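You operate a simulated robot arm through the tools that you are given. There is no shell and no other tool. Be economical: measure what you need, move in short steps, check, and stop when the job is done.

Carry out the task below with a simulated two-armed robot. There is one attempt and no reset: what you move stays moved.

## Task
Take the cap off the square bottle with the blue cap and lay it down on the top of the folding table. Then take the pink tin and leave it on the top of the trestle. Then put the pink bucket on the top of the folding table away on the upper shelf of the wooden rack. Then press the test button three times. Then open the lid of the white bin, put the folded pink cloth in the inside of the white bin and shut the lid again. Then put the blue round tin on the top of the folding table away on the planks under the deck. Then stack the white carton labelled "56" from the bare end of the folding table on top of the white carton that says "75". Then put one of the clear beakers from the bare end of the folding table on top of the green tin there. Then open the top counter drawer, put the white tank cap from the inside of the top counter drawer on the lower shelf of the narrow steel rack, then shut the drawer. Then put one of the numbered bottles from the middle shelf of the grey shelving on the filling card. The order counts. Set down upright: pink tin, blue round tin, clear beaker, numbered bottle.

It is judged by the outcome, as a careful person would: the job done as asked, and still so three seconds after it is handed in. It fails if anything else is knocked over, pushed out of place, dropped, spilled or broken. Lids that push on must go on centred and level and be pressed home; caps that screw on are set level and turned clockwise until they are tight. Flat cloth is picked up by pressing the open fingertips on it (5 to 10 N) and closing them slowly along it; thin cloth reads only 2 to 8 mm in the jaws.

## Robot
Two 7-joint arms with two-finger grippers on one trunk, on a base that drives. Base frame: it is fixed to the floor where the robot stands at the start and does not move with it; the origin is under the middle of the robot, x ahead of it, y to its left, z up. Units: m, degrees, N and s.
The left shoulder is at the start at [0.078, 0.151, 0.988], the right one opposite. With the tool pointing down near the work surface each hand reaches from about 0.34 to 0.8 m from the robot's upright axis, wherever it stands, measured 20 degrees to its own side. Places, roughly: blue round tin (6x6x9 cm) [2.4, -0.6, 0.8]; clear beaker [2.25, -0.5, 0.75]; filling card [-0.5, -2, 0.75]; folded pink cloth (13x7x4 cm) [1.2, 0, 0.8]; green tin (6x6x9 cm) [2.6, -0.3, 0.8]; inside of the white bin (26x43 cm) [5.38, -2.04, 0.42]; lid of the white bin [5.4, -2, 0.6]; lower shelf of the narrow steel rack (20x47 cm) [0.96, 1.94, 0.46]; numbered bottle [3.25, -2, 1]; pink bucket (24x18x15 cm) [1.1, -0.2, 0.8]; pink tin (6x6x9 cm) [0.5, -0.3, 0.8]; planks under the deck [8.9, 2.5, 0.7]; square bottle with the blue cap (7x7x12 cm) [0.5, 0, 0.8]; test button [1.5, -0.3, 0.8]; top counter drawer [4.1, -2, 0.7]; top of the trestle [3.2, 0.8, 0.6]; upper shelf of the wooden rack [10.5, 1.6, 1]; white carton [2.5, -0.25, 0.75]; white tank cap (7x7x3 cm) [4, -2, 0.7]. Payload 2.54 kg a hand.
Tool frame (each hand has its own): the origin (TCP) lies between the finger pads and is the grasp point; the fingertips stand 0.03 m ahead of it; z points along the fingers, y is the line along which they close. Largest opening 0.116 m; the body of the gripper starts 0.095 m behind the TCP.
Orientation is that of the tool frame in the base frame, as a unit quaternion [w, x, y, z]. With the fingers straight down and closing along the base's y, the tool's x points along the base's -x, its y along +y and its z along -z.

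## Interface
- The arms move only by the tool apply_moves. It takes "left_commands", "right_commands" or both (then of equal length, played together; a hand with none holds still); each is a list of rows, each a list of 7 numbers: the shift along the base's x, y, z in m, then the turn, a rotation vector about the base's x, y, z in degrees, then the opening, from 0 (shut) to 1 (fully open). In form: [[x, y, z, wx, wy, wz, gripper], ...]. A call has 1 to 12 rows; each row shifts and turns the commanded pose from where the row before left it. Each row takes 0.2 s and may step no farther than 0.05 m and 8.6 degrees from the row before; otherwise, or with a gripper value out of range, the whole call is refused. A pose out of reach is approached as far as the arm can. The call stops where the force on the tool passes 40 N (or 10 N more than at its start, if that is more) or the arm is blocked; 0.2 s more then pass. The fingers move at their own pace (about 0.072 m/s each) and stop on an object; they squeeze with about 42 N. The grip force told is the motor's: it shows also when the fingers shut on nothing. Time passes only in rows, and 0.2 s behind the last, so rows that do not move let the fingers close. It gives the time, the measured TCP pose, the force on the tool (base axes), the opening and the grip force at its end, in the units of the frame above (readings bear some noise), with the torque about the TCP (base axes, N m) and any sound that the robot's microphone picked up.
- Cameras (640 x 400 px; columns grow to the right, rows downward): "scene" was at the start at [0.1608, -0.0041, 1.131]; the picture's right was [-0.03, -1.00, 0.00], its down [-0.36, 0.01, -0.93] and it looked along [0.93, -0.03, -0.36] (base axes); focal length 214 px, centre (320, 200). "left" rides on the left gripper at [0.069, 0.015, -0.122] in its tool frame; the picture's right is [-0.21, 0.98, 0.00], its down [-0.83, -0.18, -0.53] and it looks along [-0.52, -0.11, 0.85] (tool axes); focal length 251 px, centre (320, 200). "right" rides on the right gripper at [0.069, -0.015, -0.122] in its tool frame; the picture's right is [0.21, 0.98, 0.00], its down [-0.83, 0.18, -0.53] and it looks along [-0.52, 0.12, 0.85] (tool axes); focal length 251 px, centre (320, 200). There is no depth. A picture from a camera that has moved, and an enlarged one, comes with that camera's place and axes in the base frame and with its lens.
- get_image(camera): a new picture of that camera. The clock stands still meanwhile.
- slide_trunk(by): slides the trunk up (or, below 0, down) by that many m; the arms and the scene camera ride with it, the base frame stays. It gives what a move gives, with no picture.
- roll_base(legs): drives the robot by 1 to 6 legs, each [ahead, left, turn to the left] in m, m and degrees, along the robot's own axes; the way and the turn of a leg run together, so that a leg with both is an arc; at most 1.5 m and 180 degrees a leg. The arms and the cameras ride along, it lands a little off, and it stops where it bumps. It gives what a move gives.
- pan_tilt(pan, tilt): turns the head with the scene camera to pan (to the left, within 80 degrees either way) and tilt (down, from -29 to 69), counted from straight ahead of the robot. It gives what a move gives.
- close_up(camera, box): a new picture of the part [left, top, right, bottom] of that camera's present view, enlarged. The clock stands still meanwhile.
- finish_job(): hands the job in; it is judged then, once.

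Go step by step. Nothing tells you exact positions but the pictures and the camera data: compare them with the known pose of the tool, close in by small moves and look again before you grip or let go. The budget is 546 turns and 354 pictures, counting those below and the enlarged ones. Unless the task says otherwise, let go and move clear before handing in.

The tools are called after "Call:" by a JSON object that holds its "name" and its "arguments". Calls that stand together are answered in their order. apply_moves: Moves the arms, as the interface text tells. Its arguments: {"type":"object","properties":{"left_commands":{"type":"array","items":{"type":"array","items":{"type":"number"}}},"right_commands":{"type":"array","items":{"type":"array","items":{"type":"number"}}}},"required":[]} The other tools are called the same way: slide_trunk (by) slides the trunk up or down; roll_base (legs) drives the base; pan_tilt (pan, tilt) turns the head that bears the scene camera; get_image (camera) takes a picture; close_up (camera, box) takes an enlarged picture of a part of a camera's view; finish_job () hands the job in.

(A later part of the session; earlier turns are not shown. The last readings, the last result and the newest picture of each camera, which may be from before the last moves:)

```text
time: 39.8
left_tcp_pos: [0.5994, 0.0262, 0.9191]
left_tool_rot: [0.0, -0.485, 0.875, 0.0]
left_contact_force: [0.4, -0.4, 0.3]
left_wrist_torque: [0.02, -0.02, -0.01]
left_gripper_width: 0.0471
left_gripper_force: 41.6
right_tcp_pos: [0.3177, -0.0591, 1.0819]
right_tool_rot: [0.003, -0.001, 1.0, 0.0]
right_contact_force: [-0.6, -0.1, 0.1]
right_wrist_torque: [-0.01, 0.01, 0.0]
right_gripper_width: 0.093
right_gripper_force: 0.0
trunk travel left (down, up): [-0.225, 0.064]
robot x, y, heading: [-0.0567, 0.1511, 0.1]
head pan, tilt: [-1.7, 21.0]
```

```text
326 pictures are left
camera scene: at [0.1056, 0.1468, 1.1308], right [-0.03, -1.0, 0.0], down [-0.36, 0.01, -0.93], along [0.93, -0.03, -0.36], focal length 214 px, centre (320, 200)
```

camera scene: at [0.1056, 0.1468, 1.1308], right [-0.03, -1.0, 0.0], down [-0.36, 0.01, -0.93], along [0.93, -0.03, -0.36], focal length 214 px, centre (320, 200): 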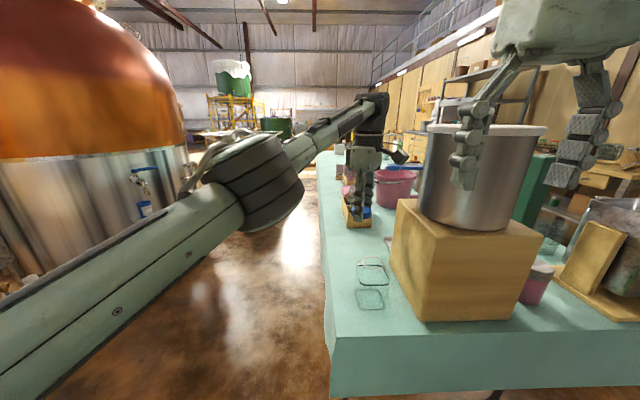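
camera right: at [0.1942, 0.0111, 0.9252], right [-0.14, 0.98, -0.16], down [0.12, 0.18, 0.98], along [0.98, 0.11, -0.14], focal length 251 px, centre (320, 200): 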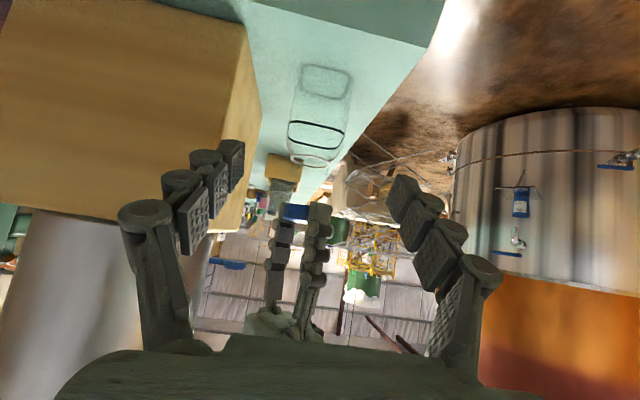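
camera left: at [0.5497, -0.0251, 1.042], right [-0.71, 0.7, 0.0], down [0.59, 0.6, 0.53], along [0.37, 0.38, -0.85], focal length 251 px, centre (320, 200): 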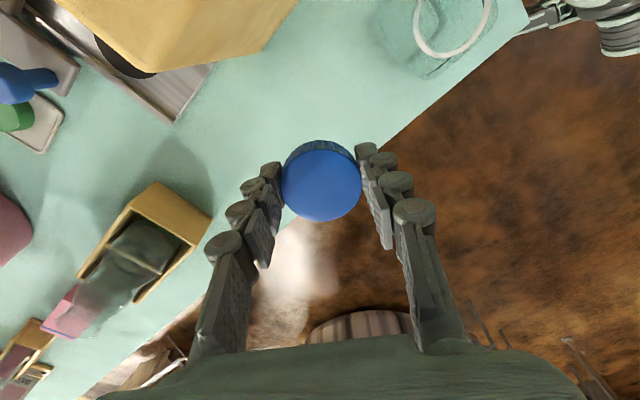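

Now I'll lower the cap toward the table.

Call:
{"name": "apply_moves", "arguments": {"left_commands": [[0, 0, -0.04, 0, 0, 0, 0.1], [0, 0, -0.04, 0, 0, 0, 0.1], [0, 0, -0.03, 0, 0, 0, 0.1], [0, 0, -0.015, 0, 0, 0, 0.1]]}}

Call:
{"name": "get_image", "arguments": {"camera": "scene"}}

Call:
{"name": "get_image", "arguments": {"camera": "left"}}

```text
time: 40.8
left_tcp_pos: [0.5994, 0.0242, 0.7957]
left_tool_rot: [0.0, -0.486, 0.874, -0.001]
left_contact_force: [0.1, -0.3, -0.2]
left_wrist_torque: [-0.03, -0.01, -0.03]
left_gripper_width: 0.0471
left_gripper_force: 41.8
right_tcp_pos: [0.317, -0.0594, 1.0817]
right_tool_rot: [0.003, 0.0, 1.0, 0.0]
right_contact_force: [0.4, 0.5, 0.4]
right_wrist_torque: [0.01, -0.02, 0.01]
right_gripper_width: 0.0927
right_gripper_force: 0.0
trunk travel left (down, up): [-0.225, 0.064]
robot x, y, heading: [-0.0584, 0.1474, 0.2]
head pan, tilt: [-1.7, 21.0]
```

```text
325 pictures are left
camera scene: at [0.105, 0.1468, 1.131], right [-0.03, -1.0, 0.0], down [-0.36, 0.01, -0.93], along [0.93, -0.03, -0.36], focal length 214 px, centre (320, 200)
```

scene: 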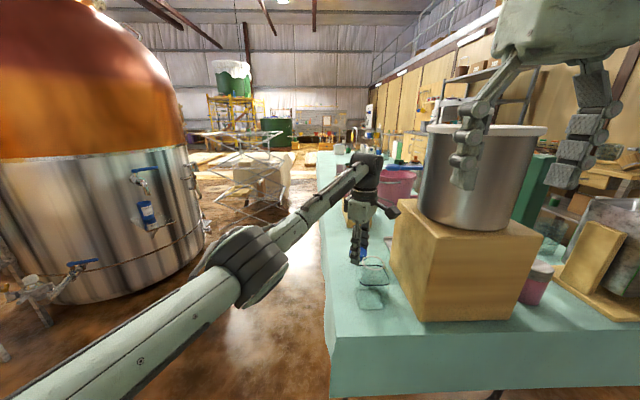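

```text
324 pictures are left
camera left: at [0.5498, -0.025, 0.9168], right [-0.72, 0.7, 0.0], down [0.59, 0.61, 0.53], along [0.37, 0.38, -0.85], focal length 251 px, centre (320, 200)
```

left: 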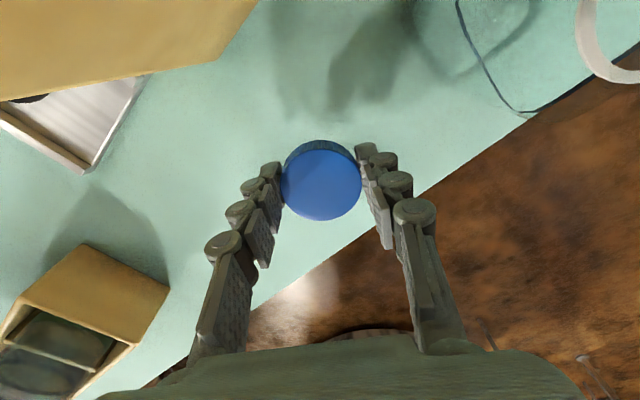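

Call:
{"name": "apply_moves", "arguments": {"left_commands": [[0, 0, -0.005, 0, 0, 0, 0.1], [0, 0, -0.005, 0, 0, 0, 0.1], [0, 0, -0.004, 0, 0, 0, 0.1], [0, 0, 0, 0, 0, 0, 0.1]]}}

Call:
{"name": "apply_moves", "arguments": {"left_commands": [[0, 0, -0.003, 0, 0, 0, 0.1], [0, 0, -0.003, 0, 0, 0, 0.1], [0, 0, 0, 0, 0, 0, 0.1]]}}

```text
time: 41.8
left_tcp_pos: [0.5986, 0.0253, 0.781]
left_tool_rot: [0.0, -0.484, 0.875, -0.001]
left_contact_force: [-0.4, 0.2, -0.1]
left_wrist_torque: [-0.04, 0.0, 0.02]
left_gripper_width: 0.0472
left_gripper_force: 42.2
right_tcp_pos: [0.3161, -0.0598, 1.081]
right_tool_rot: [0.003, -0.001, 1.0, 0.0]
right_contact_force: [0.1, 0.6, -0.5]
right_wrist_torque: [0.01, -0.03, 0.01]
right_gripper_width: 0.0929
right_gripper_force: 0.1
trunk travel left (down, up): [-0.225, 0.064]
robot x, y, heading: [-0.0557, 0.1515, 0.1]
head pan, tilt: [-1.7, 21.0]
```

```text
time: 42.6
left_tcp_pos: [0.5979, 0.0259, 0.7754]
left_tool_rot: [0.0, -0.485, 0.874, -0.001]
left_contact_force: [-0.3, -0.1, -0.6]
left_wrist_torque: [0.04, 0.0, -0.01]
left_gripper_width: 0.0472
left_gripper_force: 41.9
right_tcp_pos: [0.3162, -0.0595, 1.0817]
right_tool_rot: [0.003, 0.0, 1.0, 0.0]
right_contact_force: [-1.2, 0.0, -0.4]
right_wrist_torque: [-0.02, 0.02, 0.03]
right_gripper_width: 0.0929
right_gripper_force: 0.1
trunk travel left (down, up): [-0.225, 0.064]
robot x, y, heading: [-0.0546, 0.1545, -0.1]
head pan, tilt: [-1.7, 21.0]
```

Call:
{"name": "apply_moves", "arguments": {"left_commands": [[0, 0, -0.002, 0, 0, 0, 0.1], [0, 0, -0.002, 0, 0, 0, 0.1], [0, 0, -0.002, 0, 0, 0, 0.1], [0, 0, 0, 0, 0, 0, 0.1]]}}

```text
time: 43.6
left_tcp_pos: [0.5992, 0.0266, 0.7696]
left_tool_rot: [0.001, -0.485, 0.875, 0.0]
left_contact_force: [-0.3, -0.1, -0.9]
left_wrist_torque: [0.03, -0.02, -0.02]
left_gripper_width: 0.0469
left_gripper_force: 42.1
right_tcp_pos: [0.3167, -0.0591, 1.0814]
right_tool_rot: [0.002, 0.0, 1.0, 0.0]
right_contact_force: [0.3, -0.7, -0.6]
right_wrist_torque: [0.01, -0.03, 0.02]
right_gripper_width: 0.0927
right_gripper_force: 0.1
trunk travel left (down, up): [-0.225, 0.064]
robot x, y, heading: [-0.0524, 0.151, -0.2]
head pan, tilt: [-1.7, 21.0]
```

Call:
{"name": "apply_moves", "arguments": {"left_commands": [[0, 0, -0.002, 0, 0, 0, 0.1], [0, 0, -0.002, 0, 0, 0, 0.1], [0, 0, -0.001, 0, 0, 0, 0.1], [0, 0, 0, 0, 0, 0, 0.1]]}}

Call:
{"name": "close_up", "arguments": {"camera": "scene", "box": [320, 210, 420, 310]}}

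```text
time: 44.6
left_tcp_pos: [0.5982, 0.0255, 0.7699]
left_tool_rot: [0.005, -0.485, 0.875, -0.004]
left_contact_force: [5.9, 1.3, 30.7]
left_wrist_torque: [0.44, 0.61, -0.14]
left_gripper_width: 0.0472
left_gripper_force: 41.6
right_tcp_pos: [0.3152, -0.0586, 1.083]
right_tool_rot: [0.004, -0.001, 1.0, 0.0]
right_contact_force: [-0.6, 0.0, -1.1]
right_wrist_torque: [-0.02, 0.01, 0.02]
right_gripper_width: 0.0928
right_gripper_force: 0.1
trunk travel left (down, up): [-0.225, 0.064]
robot x, y, heading: [-0.0581, 0.1507, 0.0]
head pan, tilt: [-1.7, 21.0]
```

```text
4.00 times, centred on (370, 260) of scene
camera zoom: at [0.1027, 0.1475, 1.1317], right [-0.03, -1.0, 0.0], down [-0.36, 0.01, -0.93], along [0.93, -0.03, -0.36], focal length 858 px, centre (120, -40)
```

zoom: 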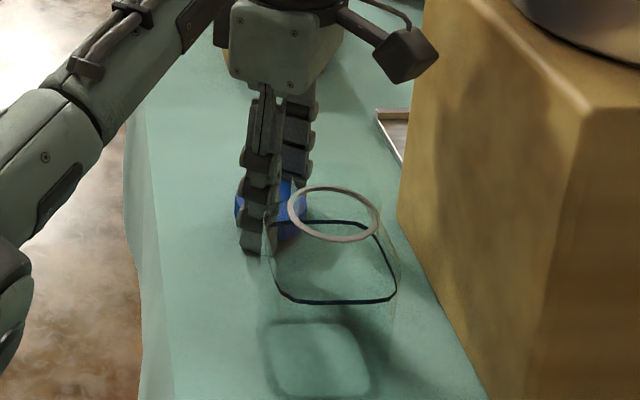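

Touched down (table top at about z 0.738). I'll release and rise.

Call:
{"name": "apply_moves", "arguments": {"left_commands": [[0, 0, 0.002, 0, 0, 0, 0.1], [0, 0, 0, 0, 0, 0, 0.6], [0, 0, 0, 0, 0, 0, 0.6], [0, 0, 0.03, 0, 0, 0, 0.6], [0, 0, 0.04, 0, 0, 0, 0.6], [0, 0, 0.04, 0, 0, 0, 0.6], [0, 0, 0.03, 0, 0, 0, 0.6]]}}

Call:
{"name": "get_image", "arguments": {"camera": "left"}}

```text
time: 46.2
left_tcp_pos: [0.5989, 0.0269, 0.9077]
left_tool_rot: [0.0, -0.486, 0.874, -0.001]
left_contact_force: [0.1, 0.0, 0.2]
left_wrist_torque: [0.0, -0.04, -0.01]
left_gripper_width: 0.0698
left_gripper_force: 0.1
right_tcp_pos: [0.316, -0.0593, 1.0811]
right_tool_rot: [0.002, 0.0, 1.0, 0.001]
right_contact_force: [0.3, -0.6, 0.5]
right_wrist_torque: [-0.04, -0.03, 0.0]
right_gripper_width: 0.0928
right_gripper_force: 0.0
trunk travel left (down, up): [-0.225, 0.064]
robot x, y, heading: [-0.0578, 0.1525, 0.2]
head pan, tilt: [-1.7, 21.0]
```

```text
322 pictures are left
camera left: at [0.5488, -0.0251, 1.0293], right [-0.72, 0.7, 0.0], down [0.59, 0.61, 0.53], along [0.37, 0.38, -0.85], focal length 251 px, centre (320, 200)
```

left: 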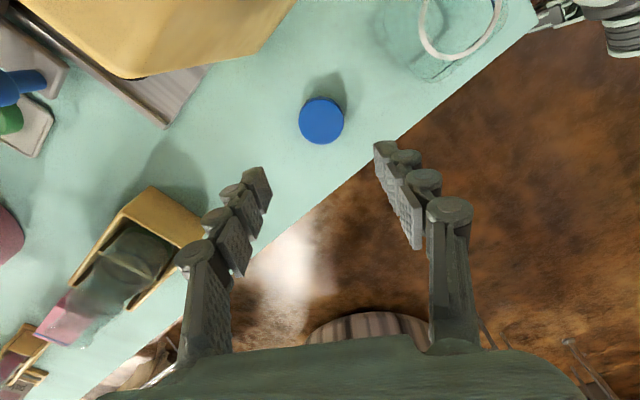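

The cap lies on the table. I'll retract the left arm and then shift the robot right for the pink tin.

Call:
{"name": "apply_moves", "arguments": {"left_commands": [[0, 0.03, 0.03, 0, 0, -6, 0.8], [0, 0.03, 0.03, 0, 0, -6, 1], [-0.01, 0.03, 0.03, 0, 0, -6, 1], [-0.03, 0.03, 0.03, 0, 0, -6, 1], [-0.035, 0.03, 0.01, 0, 0, -6, 1], [-0.035, 0.03, 0, 0, 0, -6, 1], [-0.035, 0.03, 0, 0, 0, -6, 1], [-0.035, 0.02, 0, 0, 0, -6, 1], [-0.035, 0, 0, 0, 0, -6, 1], [-0.035, 0, 0, 0, 0, -4, 1]]}}

Call:
{"name": "roll_base", "arguments": {"legs": [[-0.06, -0.36, 0]]}}

Call:
{"name": "get_image", "arguments": {"camera": "right"}}

Call:
{"name": "get_image", "arguments": {"camera": "scene"}}

```text
refused: row 4 steps farther than a row can; nothing moved
```

```text
time: 47.6
left_tcp_pos: [0.5966, -0.0006, 0.9062]
left_tool_rot: [-0.001, -0.489, 0.872, 0.003]
left_contact_force: [0.6, 3.4, 1.7]
left_wrist_torque: [-0.48, 0.11, -0.16]
left_gripper_width: 0.0699
left_gripper_force: 0.0
right_tcp_pos: [0.3112, -0.0938, 1.081]
right_tool_rot: [0.003, 0.0, 1.0, 0.0]
right_contact_force: [0.6, 0.1, 1.0]
right_wrist_torque: [-0.02, -0.02, 0.01]
right_gripper_width: 0.0929
right_gripper_force: 0.0
trunk travel left (down, up): [-0.225, 0.064]
robot x, y, heading: [-0.0644, 0.1101, 0.2]
head pan, tilt: [-1.7, 21.0]
stopped in leg 1: the robot was blocked; the commanded pose is now the measured one
```

```text
321 pictures are left
camera right: at [0.2412, -0.1095, 1.2018], right [-0.22, 0.98, 0.0], down [0.82, 0.18, 0.54], along [0.53, 0.12, -0.84], focal length 251 px, centre (320, 200)
```

right: 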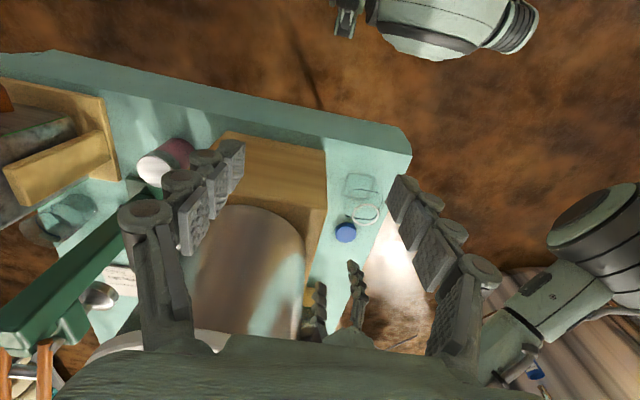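

```text
320 pictures are left
camera scene: at [0.0986, 0.1101, 1.1309], right [-0.03, -1.0, 0.0], down [-0.36, 0.01, -0.93], along [0.93, -0.02, -0.36], focal length 214 px, centre (320, 200)
```

scene: 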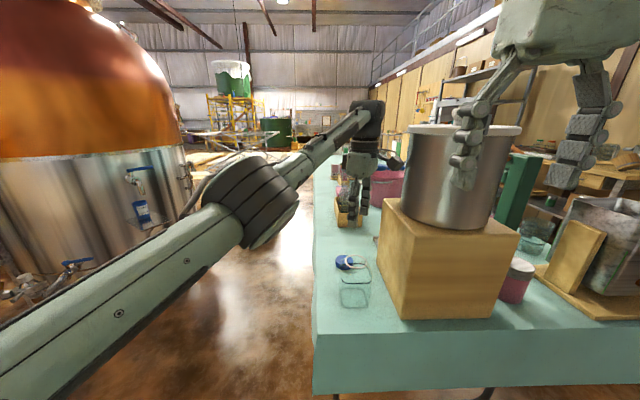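

The arm command was refused and the left gripper then bumped something lightly (probably its camera against the pot). I'll move the left hand away and check the pot and block.

Call:
{"name": "apply_moves", "arguments": {"left_commands": [[0, 0.02, 0, 0, 0, 0, 0.6], [0, 0.03, 0, 0, 0, 0, 0.6], [0, 0.03, 0.01, 0, 0, 0, 0.6], [0, 0.03, 0.03, 0, 0, -6, 0.8], [0, 0.03, 0.03, 0, 0, -6, 1], [0, 0.03, 0.03, 0, 0, -6, 1], [-0.03, 0.02, 0.03, 0, 0, -6, 1], [-0.035, 0.02, 0, 0, 0, -6, 1], [-0.035, 0, 0, 0, 0, -6, 1], [-0.035, 0, 0, 0, 0, -6, 1], [-0.035, 0, 0, 0, 0, -6, 1], [-0.035, 0, 0, 0, 0, -6, 1]]}}

Call:
{"name": "get_image", "arguments": {"camera": "scene"}}

Call:
{"name": "get_image", "arguments": {"camera": "right"}}

```text
time: 50.2
left_tcp_pos: [0.3917, 0.2076, 1.037]
left_tool_rot: [0.001, -0.04, 0.999, 0.002]
left_contact_force: [0.1, 0.1, -0.6]
left_wrist_torque: [0.0, 0.02, 0.0]
left_gripper_width: 0.1162
left_gripper_force: 0.1
right_tcp_pos: [0.3097, -0.0944, 1.0824]
right_tool_rot: [0.003, -0.001, 1.0, 0.001]
right_contact_force: [-1.3, 0.3, -0.4]
right_wrist_torque: [0.01, -0.02, -0.03]
right_gripper_width: 0.0929
right_gripper_force: 0.0
trunk travel left (down, up): [-0.225, 0.064]
robot x, y, heading: [-0.0631, 0.1117, 0.3]
head pan, tilt: [-1.7, 21.0]
```

```text
319 pictures are left
camera scene: at [0.0984, 0.1099, 1.131], right [-0.03, -1.0, 0.0], down [-0.36, 0.01, -0.93], along [0.93, -0.02, -0.36], focal length 214 px, centre (320, 200)
```

scene: 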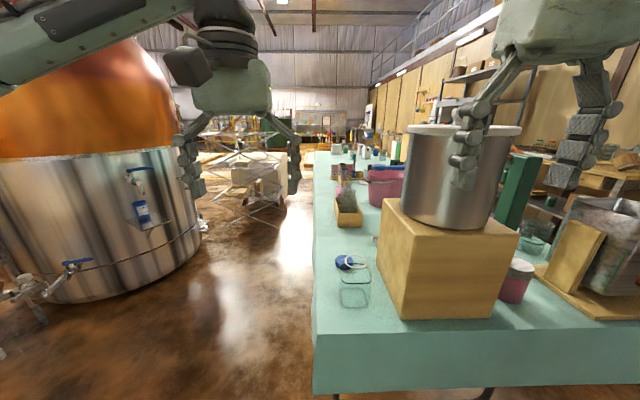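

```text
318 pictures are left
camera right: at [0.2409, -0.1098, 1.2019], right [-0.22, 0.98, 0.0], down [0.82, 0.18, 0.54], along [0.53, 0.12, -0.84], focal length 251 px, centre (320, 200)
```

right: 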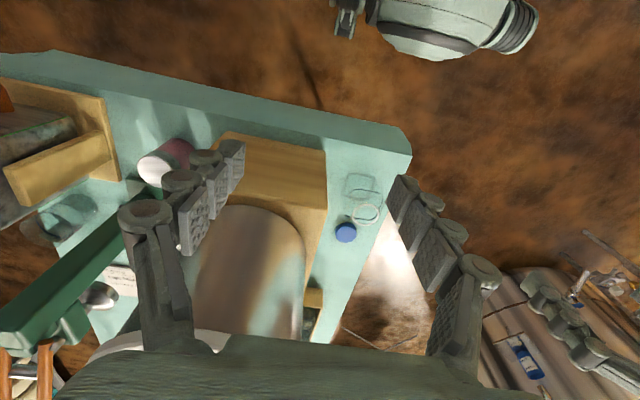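

The pot appears undisturbed. Now I'll shift right for the pink tin.

Call:
{"name": "roll_base", "arguments": {"legs": [[-0.05, -0.31, 0]]}}

Call:
{"name": "get_image", "arguments": {"camera": "scene"}}

Call:
{"name": "get_image", "arguments": {"camera": "right"}}

```text
time: 53.7
left_tcp_pos: [0.3433, -0.0997, 1.0363]
left_tool_rot: [0.002, -0.041, 0.999, 0.002]
left_contact_force: [-0.5, -0.6, 0.5]
left_wrist_torque: [0.0, 0.02, -0.01]
left_gripper_width: 0.1158
left_gripper_force: 0.1
right_tcp_pos: [0.2634, -0.4034, 1.081]
right_tool_rot: [0.003, 0.0, 1.0, 0.0]
right_contact_force: [0.0, -0.1, 0.8]
right_wrist_torque: [0.02, -0.01, -0.01]
right_gripper_width: 0.0929
right_gripper_force: 0.0
trunk travel left (down, up): [-0.225, 0.064]
robot x, y, heading: [-0.1103, -0.1961, 0.1]
head pan, tilt: [-1.7, 21.0]
```

```text
317 pictures are left
camera scene: at [0.05, -0.1978, 1.131], right [-0.03, -1.0, 0.0], down [-0.36, 0.01, -0.93], along [0.93, -0.02, -0.36], focal length 214 px, centre (320, 200)
```

scene: 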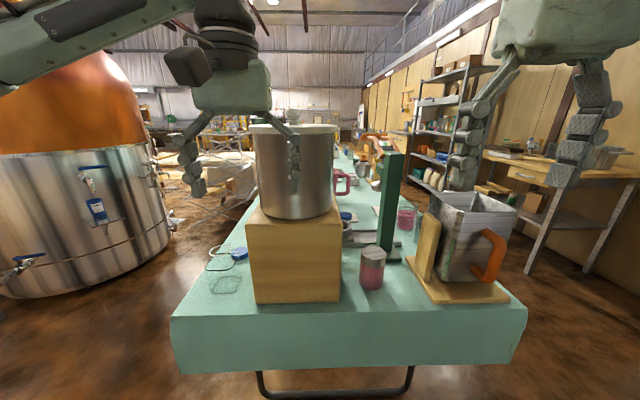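

```text
316 pictures are left
camera right: at [0.1925, -0.4175, 1.2018], right [-0.22, 0.98, 0.0], down [0.82, 0.18, 0.54], along [0.53, 0.12, -0.84], focal length 251 px, centre (320, 200)
```

right: 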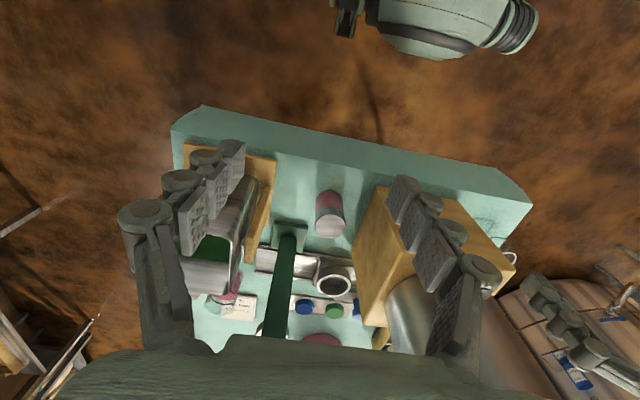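

The pink tin is at about (0.475, -0.335), top at z 0.83. I'll move the right hand above it.

Call:
{"name": "apply_moves", "arguments": {"right_commands": [[0.03, 0.01, -0.02, 0, 0, 0, 0.7], [0.04, 0.015, -0.02, 0, 0, 0, 0.7], [0.04, 0.015, -0.02, 0, 0, 0, 0.7], [0.04, 0.015, -0.02, 0, 0, 0, 0.7], [0.04, 0.013, -0.02, 0, 0, 0, 0.7], [0.022, 0, -0.03, 0, 0, 0, 0.7], [0, 0, -0.03, 0, 0, 0, 0.7]]}}

Call:
{"name": "get_image", "arguments": {"camera": "right"}}

```text
time: 55.3
left_tcp_pos: [0.3433, -0.1001, 1.0367]
left_tool_rot: [0.001, -0.04, 0.999, 0.002]
left_contact_force: [0.1, -0.2, 0.4]
left_wrist_torque: [0.02, 0.02, -0.01]
left_gripper_width: 0.1161
left_gripper_force: 0.1
right_tcp_pos: [0.4695, -0.3414, 0.9246]
right_tool_rot: [0.003, 0.0, 1.0, 0.0]
right_contact_force: [0.4, -0.2, -0.7]
right_wrist_torque: [0.02, 0.0, 0.03]
right_gripper_width: 0.0814
right_gripper_force: 0.2
right hand out of reach, approached as far as the arm can: row 6
trunk travel left (down, up): [-0.225, 0.064]
robot x, y, heading: [-0.11, -0.1907, 0.3]
head pan, tilt: [-1.7, 21.0]
```

```text
315 pictures are left
camera right: at [0.401, -0.3546, 1.0451], right [-0.22, 0.98, 0.0], down [0.82, 0.18, 0.54], along [0.53, 0.12, -0.84], focal length 251 px, centre (320, 200)
```

right: 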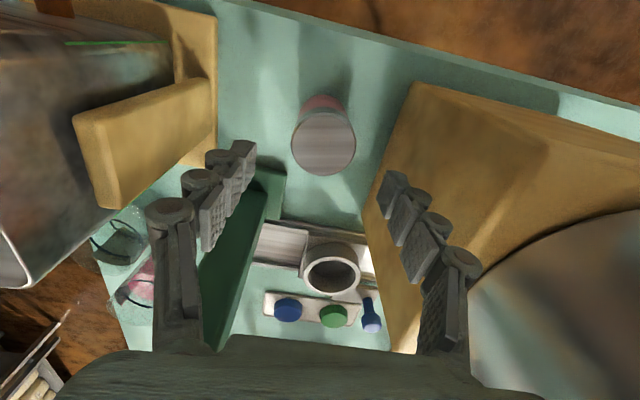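

Call:
{"name": "apply_moves", "arguments": {"right_commands": [[0.004, 0.004, -0.02, 0, 0, 0, 0.7], [0.004, 0.004, -0.02, 0, 0, 0, 0.7], [0, 0, -0.02, 0, 0, 0, 0.7]]}}

Call:
{"name": "get_image", "arguments": {"camera": "right"}}

```text
time: 56.1
left_tcp_pos: [0.3429, -0.0995, 1.0377]
left_tool_rot: [0.001, -0.04, 0.999, 0.003]
left_contact_force: [1.0, -0.4, -0.2]
left_wrist_torque: [-0.01, 0.0, 0.02]
left_gripper_width: 0.1161
left_gripper_force: 0.0
right_tcp_pos: [0.4774, -0.3334, 0.864]
right_tool_rot: [0.003, -0.001, 1.0, 0.0]
right_contact_force: [-0.4, 0.3, 0.5]
right_wrist_torque: [-0.03, -0.04, 0.03]
right_gripper_width: 0.0813
right_gripper_force: 0.0
trunk travel left (down, up): [-0.225, 0.064]
robot x, y, heading: [-0.1093, -0.1939, 0.0]
head pan, tilt: [-1.7, 21.0]
```

```text
314 pictures are left
camera right: at [0.4084, -0.346, 0.9846], right [-0.22, 0.98, 0.0], down [0.82, 0.18, 0.54], along [0.53, 0.12, -0.84], focal length 251 px, centre (320, 200)
```

right: 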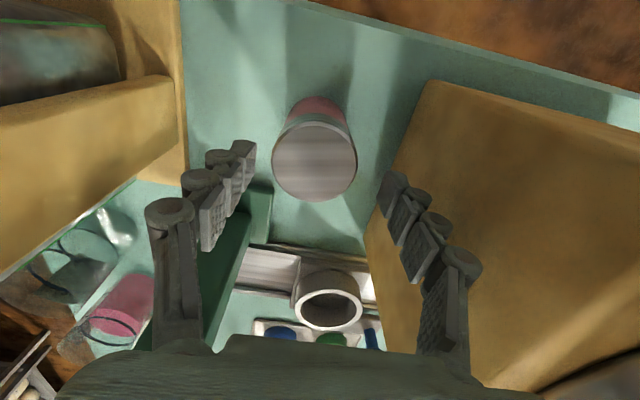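

Call:
{"name": "apply_moves", "arguments": {"right_commands": [[0, 0, -0.03, 0, 0, 0, 0.7], [0, 0, -0.03, 0, 0, 0, 0.7], [0, 0, 0, 0, 0, 0, 0.4], [0, 0, 0, 0, 0, 0, 0.2], [0, 0, 0, 0, 0, 0, 0.2]]}}

```text
time: 57.3
left_tcp_pos: [0.3425, -0.0996, 1.0373]
left_tool_rot: [0.001, -0.04, 0.999, 0.003]
left_contact_force: [1.2, 0.0, 0.3]
left_wrist_torque: [-0.04, -0.02, 0.01]
left_gripper_width: 0.1159
left_gripper_force: 0.1
right_tcp_pos: [0.4746, -0.3368, 0.8041]
right_tool_rot: [0.004, -0.001, 1.0, 0.002]
right_contact_force: [-1.2, 0.7, -0.9]
right_wrist_torque: [0.09, -0.01, 0.05]
right_gripper_width: 0.0579
right_gripper_force: 41.8
right hand out of reach, approached as far as the arm can: row 2
trunk travel left (down, up): [-0.225, 0.064]
robot x, y, heading: [-0.1098, -0.1959, 0.2]
head pan, tilt: [-1.7, 21.0]
```

The pink tin is gripped. I'll lift it straight up, then draw back.

Call:
{"name": "apply_moves", "arguments": {"right_commands": [[0, 0, 0.03, 0, 0, 0, 0.2], [0, 0, 0.04, 0, 0, 0, 0.2], [0, 0, 0.04, 0, 0, 0, 0.2], [-0.03, 0, 0.03, 0, 0, 0, 0.2], [-0.04, 0, 0.02, 0, 0, 0, 0.2], [-0.04, 0, 0.02, 0, 0, 0, 0.2], [-0.04, 0, 0, 0, 0, 0, 0.2]]}}

Call:
{"name": "get_image", "arguments": {"camera": "right"}}

```text
time: 58.9
left_tcp_pos: [0.3435, -0.0997, 1.0381]
left_tool_rot: [0.002, -0.04, 0.999, 0.002]
left_contact_force: [-1.2, 0.3, -0.3]
left_wrist_torque: [-0.01, 0.02, 0.01]
left_gripper_width: 0.1161
left_gripper_force: 0.1
right_tcp_pos: [0.3237, -0.3367, 0.985]
right_tool_rot: [0.003, 0.0, 1.0, 0.0]
right_contact_force: [-0.2, 0.0, -1.0]
right_wrist_torque: [0.03, 0.01, -0.04]
right_gripper_width: 0.058
right_gripper_force: 42.5
trunk travel left (down, up): [-0.225, 0.064]
robot x, y, heading: [-0.111, -0.196, 0.5]
head pan, tilt: [-1.7, 21.0]
```

```text
313 pictures are left
camera right: at [0.2541, -0.3508, 1.1066], right [-0.22, 0.98, 0.0], down [0.82, 0.18, 0.54], along [0.53, 0.12, -0.84], focal length 251 px, centre (320, 200)
```

right: 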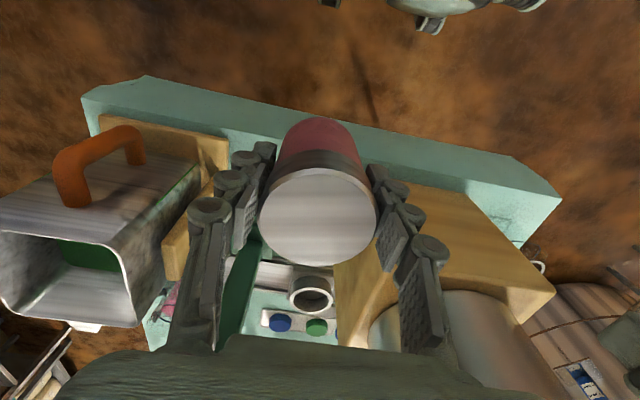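

Holding the tin. Next I'll drive to the left side of the table and look ahead down the aisle.

Call:
{"name": "roll_base", "arguments": {"legs": [[-0.12, 0, 0], [0, 0.8, 0]]}}

Call:
{"name": "get_image", "arguments": {"camera": "scene"}}

```text
time: 67.9
left_tcp_pos: [0.2226, 0.7002, 1.0366]
left_tool_rot: [0.001, -0.036, 0.999, 0.002]
left_contact_force: [0.1, 0.8, 0.0]
left_wrist_torque: [0.01, 0.02, -0.01]
left_gripper_width: 0.116
left_gripper_force: 0.1
right_tcp_pos: [0.2026, 0.4625, 0.9849]
right_tool_rot: [0.002, 0.003, 1.0, 0.0]
right_contact_force: [0.6, -0.3, -1.8]
right_wrist_torque: [-0.03, 0.05, -0.02]
right_gripper_width: 0.0577
right_gripper_force: 42.2
trunk travel left (down, up): [-0.225, 0.064]
robot x, y, heading: [-0.2309, 0.6057, -0.4]
head pan, tilt: [-1.7, 21.0]
```

```text
312 pictures are left
camera scene: at [-0.0704, 0.6043, 1.131], right [-0.03, -1.0, 0.0], down [-0.36, 0.01, -0.93], along [0.93, -0.03, -0.36], focal length 214 px, centre (320, 200)
```

scene: 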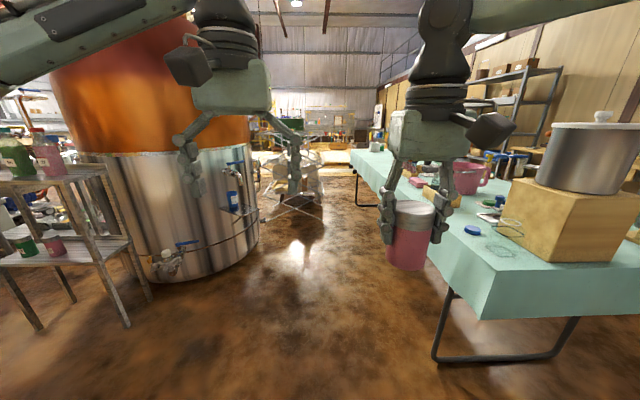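

Call:
{"name": "roll_base", "arguments": {"legs": [[1.4, 0, 0]]}}

Call:
{"name": "get_image", "arguments": {"camera": "scene"}}

```text
time: 74.8
left_tcp_pos: [1.6106, 0.6984, 1.0363]
left_tool_rot: [0.001, -0.037, 0.999, 0.003]
left_contact_force: [-0.5, -0.8, 0.4]
left_wrist_torque: [0.01, -0.01, 0.01]
left_gripper_width: 0.116
left_gripper_force: 0.1
right_tcp_pos: [1.5916, 0.4613, 0.9858]
right_tool_rot: [0.003, 0.002, 1.0, 0.0]
right_contact_force: [0.5, -0.4, -1.3]
right_wrist_torque: [-0.05, 0.0, -0.01]
right_gripper_width: 0.058
right_gripper_force: 42.0
trunk travel left (down, up): [-0.225, 0.064]
robot x, y, heading: [1.1562, 0.6047, -0.4]
head pan, tilt: [-1.7, 21.0]
```

```text
311 pictures are left
camera scene: at [1.3168, 0.6019, 1.1309], right [-0.03, -1.0, 0.0], down [-0.36, 0.01, -0.93], along [0.93, -0.03, -0.36], focal length 214 px, centre (320, 200)
```

scene: 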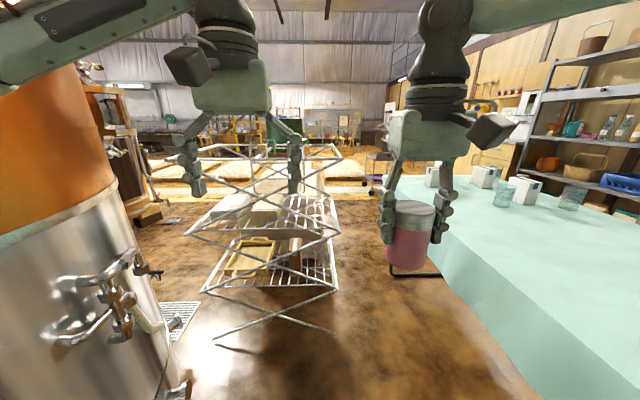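

Call:
{"name": "close_up", "arguments": {"camera": "scene", "box": [130, 120, 450, 320]}}

```text
2.00 times, centred on (290, 220) of scene
camera zoom: at [1.3168, 0.6019, 1.1309], right [-0.03, -1.0, 0.0], down [-0.36, 0.01, -0.93], along [0.93, -0.03, -0.36], focal length 429 px, centre (380, 160)
```

zoom: 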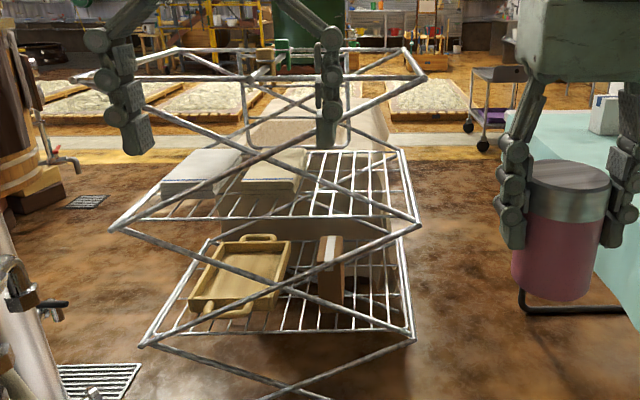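

The wire rack blocks the aisle on this side, leaving a gap that looks too narrow for the base. The trestle lies beyond it, so I'll go back around the near end of the table and up the right-hand aisle.

Call:
{"name": "roll_base", "arguments": {"legs": [[-1.5, 0, 0], [0, -1.5, 0]]}}

Call:
{"name": "pan_tilt", "arguments": {"pan": -30, "tilt": 21}}

Call:
{"name": "get_image", "arguments": {"camera": "scene"}}

```text
time: 96.5
left_tcp_pos: [0.1396, -0.8157, 1.0375]
left_tool_rot: [0.001, -0.052, 0.999, 0.003]
left_contact_force: [0.5, 0.2, 0.2]
left_wrist_torque: [0.0, -0.01, 0.01]
left_gripper_width: 0.1161
left_gripper_force: 0.0
right_tcp_pos: [0.1262, -1.0528, 0.9859]
right_tool_rot: [0.002, -0.013, 1.0, 0.0]
right_contact_force: [-1.0, -0.3, -1.7]
right_wrist_torque: [0.0, 0.02, 0.02]
right_gripper_width: 0.0578
right_gripper_force: 41.5
trunk travel left (down, up): [-0.225, 0.064]
robot x, y, heading: [-0.314, -0.9197, 1.6]
head pan, tilt: [-1.7, 21.0]
```

```text
time: 97.5
left_tcp_pos: [0.14, -0.8148, 1.0364]
left_tool_rot: [0.0, -0.052, 0.999, 0.003]
left_contact_force: [0.3, -0.6, 0.3]
left_wrist_torque: [0.02, -0.03, -0.06]
left_gripper_width: 0.1158
left_gripper_force: 0.0
right_tcp_pos: [0.1267, -1.0531, 0.9855]
right_tool_rot: [0.003, -0.013, 1.0, 0.001]
right_contact_force: [-0.1, 0.4, -1.5]
right_wrist_torque: [0.0, -0.01, -0.02]
right_gripper_width: 0.0579
right_gripper_force: 42.1
trunk travel left (down, up): [-0.225, 0.064]
robot x, y, heading: [-0.3095, -0.9218, 1.5]
head pan, tilt: [-30.0, 21.0]
```

```text
309 pictures are left
camera scene: at [-0.1622, -0.9641, 1.131], right [-0.48, -0.88, 0.0], down [-0.32, 0.17, -0.93], along [0.82, -0.45, -0.36], focal length 214 px, centre (320, 200)
```

scene: 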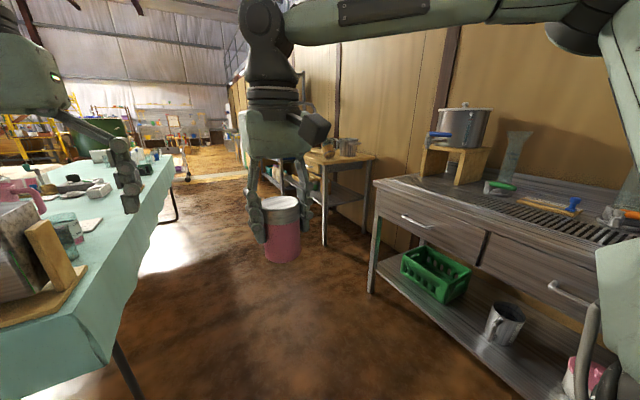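

The right aisle is clear between the table (y about -0.65) and the counter (about -1.8). I'll drive up the middle.

Call:
{"name": "roll_base", "arguments": {"legs": [[0, -0.3, -1.5], [1.5, 0, 0], [1.0, 0, 0]]}}

Call:
{"name": "pan_tilt", "arguments": {"pan": 15, "tilt": 18}}

Call:
{"name": "get_image", "arguments": {"camera": "scene"}}

```text
time: 112.8
left_tcp_pos: [2.662, -1.1477, 1.0374]
left_tool_rot: [0.001, -0.031, 1.0, 0.002]
left_contact_force: [1.0, 0.2, -0.2]
left_wrist_torque: [0.0, 0.02, 0.04]
left_gripper_width: 0.1161
left_gripper_force: 0.1
right_tcp_pos: [2.6399, -1.3836, 0.9846]
right_tool_rot: [0.003, 0.008, 1.0, 0.0]
right_contact_force: [0.4, 1.1, -0.8]
right_wrist_torque: [-0.02, 0.01, 0.0]
right_gripper_width: 0.0581
right_gripper_force: 42.0
trunk travel left (down, up): [-0.225, 0.064]
robot x, y, heading: [2.2039, -1.2344, -0.9]
head pan, tilt: [-30.0, 21.0]
```

```text
time: 114.0
left_tcp_pos: [2.662, -1.1477, 1.037]
left_tool_rot: [0.001, -0.03, 1.0, 0.003]
left_contact_force: [0.2, -0.3, -0.3]
left_wrist_torque: [-0.01, 0.0, 0.0]
left_gripper_width: 0.1161
left_gripper_force: 0.1
right_tcp_pos: [2.639, -1.3852, 0.9842]
right_tool_rot: [0.003, 0.008, 1.0, -0.001]
right_contact_force: [-0.1, 0.9, -1.1]
right_wrist_torque: [-0.01, 0.03, 0.0]
right_gripper_width: 0.0577
right_gripper_force: 41.6
trunk travel left (down, up): [-0.225, 0.064]
robot x, y, heading: [2.2059, -1.2331, -0.9]
head pan, tilt: [15.0, 18.0]
```

```text
308 pictures are left
camera scene: at [2.3647, -1.2138, 1.1358], right [0.24, -0.97, 0.0], down [-0.3, -0.08, -0.95], along [0.92, 0.23, -0.31], focal length 214 px, centre (320, 200)
```

scene: 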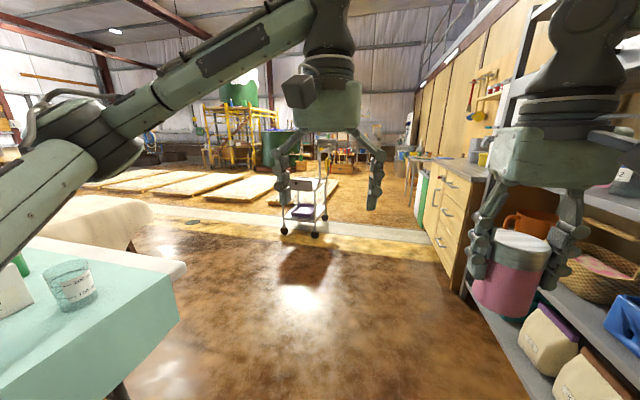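

Call:
{"name": "roll_base", "arguments": {"legs": [[1.0, 0.15, 0.9]]}}

Call:
{"name": "pan_tilt", "arguments": {"pan": 75, "tilt": 25}}

Call:
{"name": "get_image", "arguments": {"camera": "scene"}}

```text
time: 119.2
left_tcp_pos: [3.6589, -1.0031, 1.0383]
left_tool_rot: [0.001, -0.037, 0.999, 0.002]
left_contact_force: [-0.5, -0.2, -0.3]
left_wrist_torque: [-0.01, 0.0, 0.0]
left_gripper_width: 0.116
left_gripper_force: 0.0
right_tcp_pos: [3.6384, -1.2385, 0.9849]
right_tool_rot: [0.003, 0.003, 1.0, 0.001]
right_contact_force: [0.3, 0.3, -1.7]
right_wrist_torque: [0.01, 0.03, 0.05]
right_gripper_width: 0.0576
right_gripper_force: 41.8
trunk travel left (down, up): [-0.225, 0.064]
robot x, y, heading: [3.2024, -1.0941, -0.1]
head pan, tilt: [15.0, 18.0]
```

```text
time: 120.5
left_tcp_pos: [3.6587, -1.0011, 1.0368]
left_tool_rot: [0.0, -0.037, 0.999, 0.003]
left_contact_force: [-0.1, -0.4, 0.1]
left_wrist_torque: [-0.03, -0.01, 0.02]
left_gripper_width: 0.116
left_gripper_force: 0.0
right_tcp_pos: [3.6393, -1.2396, 0.9856]
right_tool_rot: [0.002, 0.003, 1.0, 0.0]
right_contact_force: [0.1, 0.0, -1.4]
right_wrist_torque: [0.0, 0.01, 0.01]
right_gripper_width: 0.0575
right_gripper_force: 42.3
trunk travel left (down, up): [-0.225, 0.064]
robot x, y, heading: [3.2058, -1.0963, 0.1]
head pan, tilt: [75.0, 25.0]
```

```text
307 pictures are left
camera scene: at [3.296, -1.0065, 1.1245], right [0.96, -0.26, 0.0], down [-0.11, -0.41, -0.91], along [0.24, 0.87, -0.42], focal length 214 px, centre (320, 200)
```

scene: 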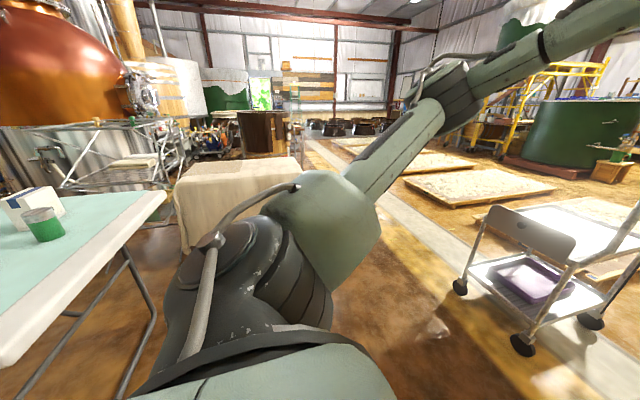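

The cloth-covered trestle is at about x 2.85–3.4, beginning near y 0.2. I'll turn to face it and approach.

Call:
{"name": "roll_base", "arguments": {"legs": [[0, 0, 90], [0.5, 0, 0]]}}

Call:
{"name": "pan_tilt", "arguments": {"pan": 0, "tilt": 35}}

Call:
{"name": "get_image", "arguments": {"camera": "scene"}}

```text
time: 127.3
left_tcp_pos: [3.1182, -0.1386, 1.0371]
left_tool_rot: [0.001, 0.731, -0.682, -0.002]
left_contact_force: [0.2, 0.3, -0.5]
left_wrist_torque: [-0.01, 0.0, 0.03]
left_gripper_width: 0.116
left_gripper_force: 0.1
right_tcp_pos: [3.3545, -0.1606, 0.9856]
right_tool_rot: [0.002, -0.703, 0.711, 0.001]
right_contact_force: [0.0, -0.6, -0.2]
right_wrist_torque: [-0.04, -0.01, 0.03]
right_gripper_width: 0.058
right_gripper_force: 42.1
trunk travel left (down, up): [-0.225, 0.064]
robot x, y, heading: [3.2061, -0.5932, 89.8]
head pan, tilt: [75.0, 25.0]
```

```text
time: 128.8
left_tcp_pos: [3.1178, -0.1394, 1.037]
left_tool_rot: [0.001, 0.731, -0.682, -0.004]
left_contact_force: [-0.9, 0.5, 0.0]
left_wrist_torque: [0.02, 0.02, -0.02]
left_gripper_width: 0.116
left_gripper_force: 0.1
right_tcp_pos: [3.3538, -0.1602, 0.9851]
right_tool_rot: [0.002, -0.704, 0.71, 0.002]
right_contact_force: [0.7, 1.1, -1.9]
right_wrist_torque: [-0.06, 0.01, 0.02]
right_gripper_width: 0.0577
right_gripper_force: 41.5
trunk travel left (down, up): [-0.225, 0.064]
robot x, y, heading: [3.2032, -0.5958, 89.8]
head pan, tilt: [0.0, 35.0]
```

```text
306 pictures are left
camera scene: at [3.2081, -0.4395, 1.1087], right [1.0, -0.01, 0.0], down [0.0, -0.57, -0.82], along [0.0, 0.82, -0.57], focal length 214 px, centre (320, 200)
```

scene: 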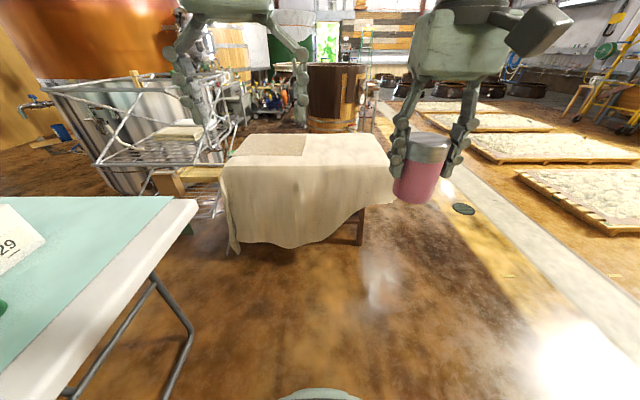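

The trestle top spans about x 2.75–3.55, y 0.5–1.07, z ~0.62. I'll move closer and lower the trunk.

Call:
{"name": "roll_base", "arguments": {"legs": [[0.5, 0, 0]]}}

Call:
{"name": "slide_trunk", "arguments": {"by": -0.1}}

Call:
{"name": "pan_tilt", "arguments": {"pan": 0, "tilt": 40}}

Call:
{"name": "get_image", "arguments": {"camera": "scene"}}

Call:
{"name": "get_image", "arguments": {"camera": "right"}}

```text
time: 131.7
left_tcp_pos: [3.1218, 0.3534, 1.0385]
left_tool_rot: [0.001, 0.731, -0.683, -0.002]
left_contact_force: [0.1, 0.2, 0.2]
left_wrist_torque: [0.0, -0.05, 0.0]
left_gripper_width: 0.1159
left_gripper_force: 0.1
right_tcp_pos: [3.3579, 0.3323, 0.9854]
right_tool_rot: [0.001, -0.704, 0.71, 0.002]
right_contact_force: [-0.2, -0.3, -1.7]
right_wrist_torque: [-0.06, 0.03, 0.01]
right_gripper_width: 0.0577
right_gripper_force: 42.4
trunk travel left (down, up): [-0.225, 0.064]
robot x, y, heading: [3.2113, -0.1034, 89.6]
head pan, tilt: [0.0, 35.0]
```

```text
time: 133.0
left_tcp_pos: [3.1224, 0.3525, 0.9372]
left_tool_rot: [0.001, 0.731, -0.683, -0.003]
left_contact_force: [0.3, -0.6, 0.6]
left_wrist_torque: [0.05, 0.02, 0.03]
left_gripper_width: 0.116
left_gripper_force: 0.1
right_tcp_pos: [3.3595, 0.3309, 0.8855]
right_tool_rot: [0.002, -0.704, 0.71, 0.002]
right_contact_force: [-0.2, -0.1, -1.3]
right_wrist_torque: [0.01, 0.03, 0.03]
right_gripper_width: 0.0574
right_gripper_force: 42.3
trunk travel left (down, up): [-0.125, 0.164]
robot x, y, heading: [3.2056, -0.0997, 89.3]
head pan, tilt: [0.0, 35.0]
```

```text
time: 133.7
left_tcp_pos: [3.122, 0.3522, 0.9385]
left_tool_rot: [0.0, 0.731, -0.682, -0.003]
left_contact_force: [0.1, 0.6, 0.4]
left_wrist_torque: [0.02, -0.02, -0.01]
left_gripper_width: 0.116
left_gripper_force: 0.0
right_tcp_pos: [3.3582, 0.3308, 0.8861]
right_tool_rot: [0.002, -0.704, 0.71, 0.002]
right_contact_force: [-0.4, 0.2, -1.0]
right_wrist_torque: [-0.04, 0.03, 0.01]
right_gripper_width: 0.0579
right_gripper_force: 41.9
trunk travel left (down, up): [-0.125, 0.164]
robot x, y, heading: [3.2097, -0.1042, 89.7]
head pan, tilt: [0.0, 40.0]
```

```text
305 pictures are left
camera scene: at [3.2119, 0.0494, 1.0012], right [1.0, -0.01, 0.0], down [-0.01, -0.64, -0.77], along [0.01, 0.77, -0.64], focal length 214 px, centre (320, 200)
```

scene: 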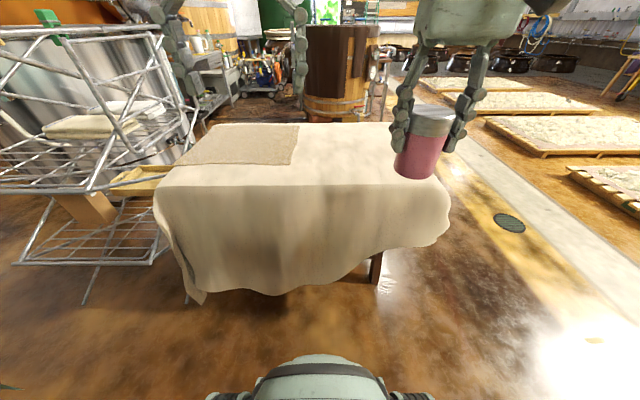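

```text
304 pictures are left
camera right: at [3.373, 0.2631, 1.0064], right [-0.98, -0.21, 0.0], down [-0.17, 0.82, 0.54], along [-0.11, 0.53, -0.84], focal length 251 px, centre (320, 200)
```

right: 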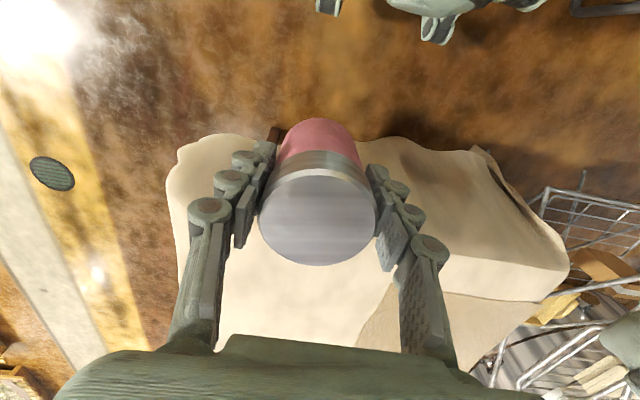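

Call:
{"name": "roll_base", "arguments": {"legs": [[0.17, 0, 0]]}}

Call:
{"name": "apply_moves", "arguments": {"right_commands": [[0, 0.04, -0.02, 0, 0, 0, 0.2], [-0.01, 0.04, -0.02, 0, 0, 0, 0.2], [-0.01, 0.04, -0.02, 0, 0, 0, 0.2], [-0.01, 0.04, -0.02, 0, 0, 0, 0.2], [-0.01, 0.04, -0.02, 0, 0, 0, 0.2], [0, 0.04, -0.02, 0, 0, 0, 0.2]]}}

Call:
{"name": "get_image", "arguments": {"camera": "scene"}}

Call:
{"name": "get_image", "arguments": {"camera": "right"}}

```text
time: 135.2
left_tcp_pos: [3.122, 0.523, 0.9384]
left_tool_rot: [0.001, 0.731, -0.682, -0.003]
left_contact_force: [-0.3, 0.5, 0.7]
left_wrist_torque: [0.0, 0.05, 0.01]
left_gripper_width: 0.116
left_gripper_force: 0.1
right_tcp_pos: [3.3586, 0.5023, 0.8843]
right_tool_rot: [0.002, -0.704, 0.71, 0.002]
right_contact_force: [-0.6, -0.6, -1.1]
right_wrist_torque: [-0.03, 0.0, 0.01]
right_gripper_width: 0.0577
right_gripper_force: 42.0
trunk travel left (down, up): [-0.125, 0.164]
robot x, y, heading: [3.2094, 0.0668, 89.6]
head pan, tilt: [0.0, 40.0]
```

```text
time: 136.6
left_tcp_pos: [3.1219, 0.5227, 0.938]
left_tool_rot: [0.001, 0.731, -0.682, -0.003]
left_contact_force: [-0.1, -0.1, -0.9]
left_wrist_torque: [-0.01, -0.04, 0.03]
left_gripper_width: 0.1161
left_gripper_force: 0.0
right_tcp_pos: [3.379, 0.6816, 0.7618]
right_tool_rot: [0.003, -0.705, 0.709, 0.004]
right_contact_force: [-0.3, -0.4, -1.5]
right_wrist_torque: [0.0, 0.01, 0.0]
right_gripper_width: 0.0579
right_gripper_force: 41.6
right hand out of reach, approached as far as the arm can: row 4, 5, 6
trunk travel left (down, up): [-0.125, 0.164]
robot x, y, heading: [3.2126, 0.0675, 89.4]
head pan, tilt: [0.0, 40.0]
```

```text
303 pictures are left
camera scene: at [3.2128, 0.2196, 1.0012], right [1.0, -0.01, 0.0], down [0.0, -0.64, -0.77], along [0.0, 0.77, -0.64], focal length 214 px, centre (320, 200)
```

scene: 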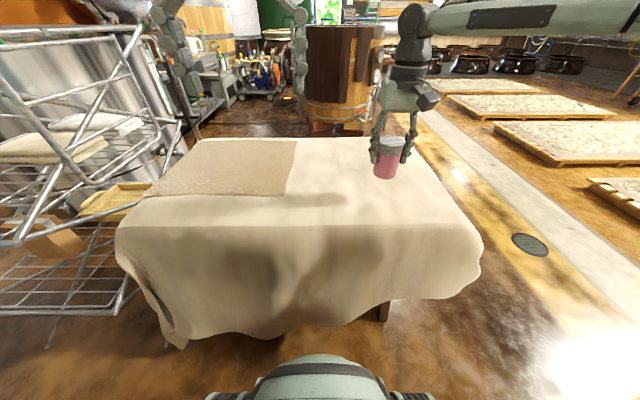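

```text
302 pictures are left
camera right: at [3.3952, 0.6126, 0.8826], right [-0.98, -0.21, 0.0], down [-0.17, 0.82, 0.54], along [-0.11, 0.53, -0.84], focal length 251 px, centre (320, 200)
```

right: 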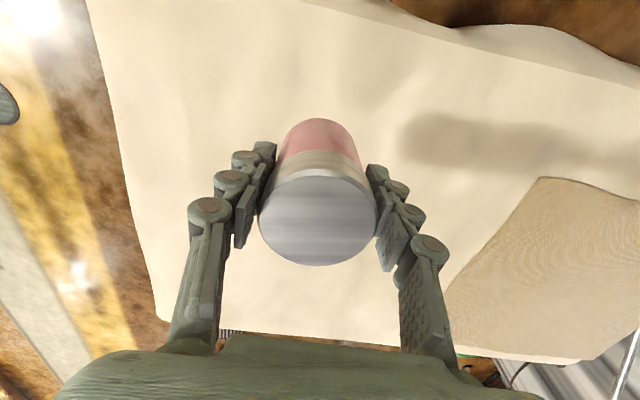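

The tin is above the trestle top with margin. I'll lower it gently.

Call:
{"name": "apply_moves", "arguments": {"right_commands": [[0, 0, -0.03, 0, 0, 0, 0.2], [0, 0, -0.02, 0, 0, 0, 0.2], [0, 0, -0.015, 0, 0, 0, 0.2], [0, 0, 0, 0, 0, 0, 0.2]]}}

Call:
{"name": "get_image", "arguments": {"camera": "scene"}}

```text
time: 137.6
left_tcp_pos: [3.1221, 0.5219, 0.9367]
left_tool_rot: [0.001, 0.732, -0.682, -0.003]
left_contact_force: [-0.7, -0.7, -0.5]
left_wrist_torque: [-0.01, 0.03, -0.01]
left_gripper_width: 0.1162
left_gripper_force: 0.0
right_tcp_pos: [3.3846, 0.6769, 0.6993]
right_tool_rot: [0.002, -0.705, 0.709, 0.003]
right_contact_force: [-1.0, -0.5, -1.5]
right_wrist_torque: [-0.02, 0.01, 0.02]
right_gripper_width: 0.0574
right_gripper_force: 42.0
right hand out of reach, approached as far as the arm can: row 2
trunk travel left (down, up): [-0.125, 0.164]
robot x, y, heading: [3.2128, 0.0681, 89.8]
head pan, tilt: [0.0, 40.0]
```

```text
301 pictures are left
camera scene: at [3.2128, 0.2196, 1.0012], right [1.0, -0.01, 0.0], down [0.0, -0.64, -0.77], along [0.0, 0.77, -0.64], focal length 214 px, centre (320, 200)
```

scene: 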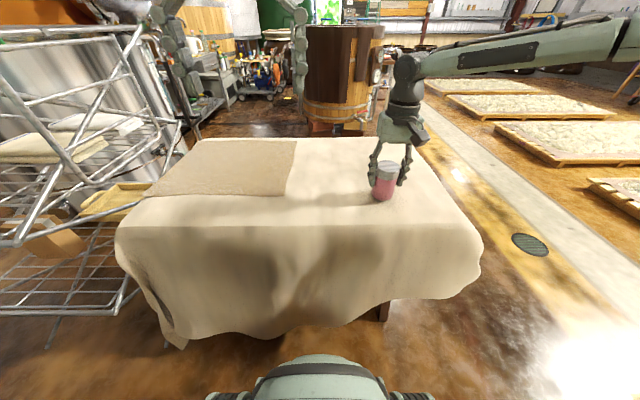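

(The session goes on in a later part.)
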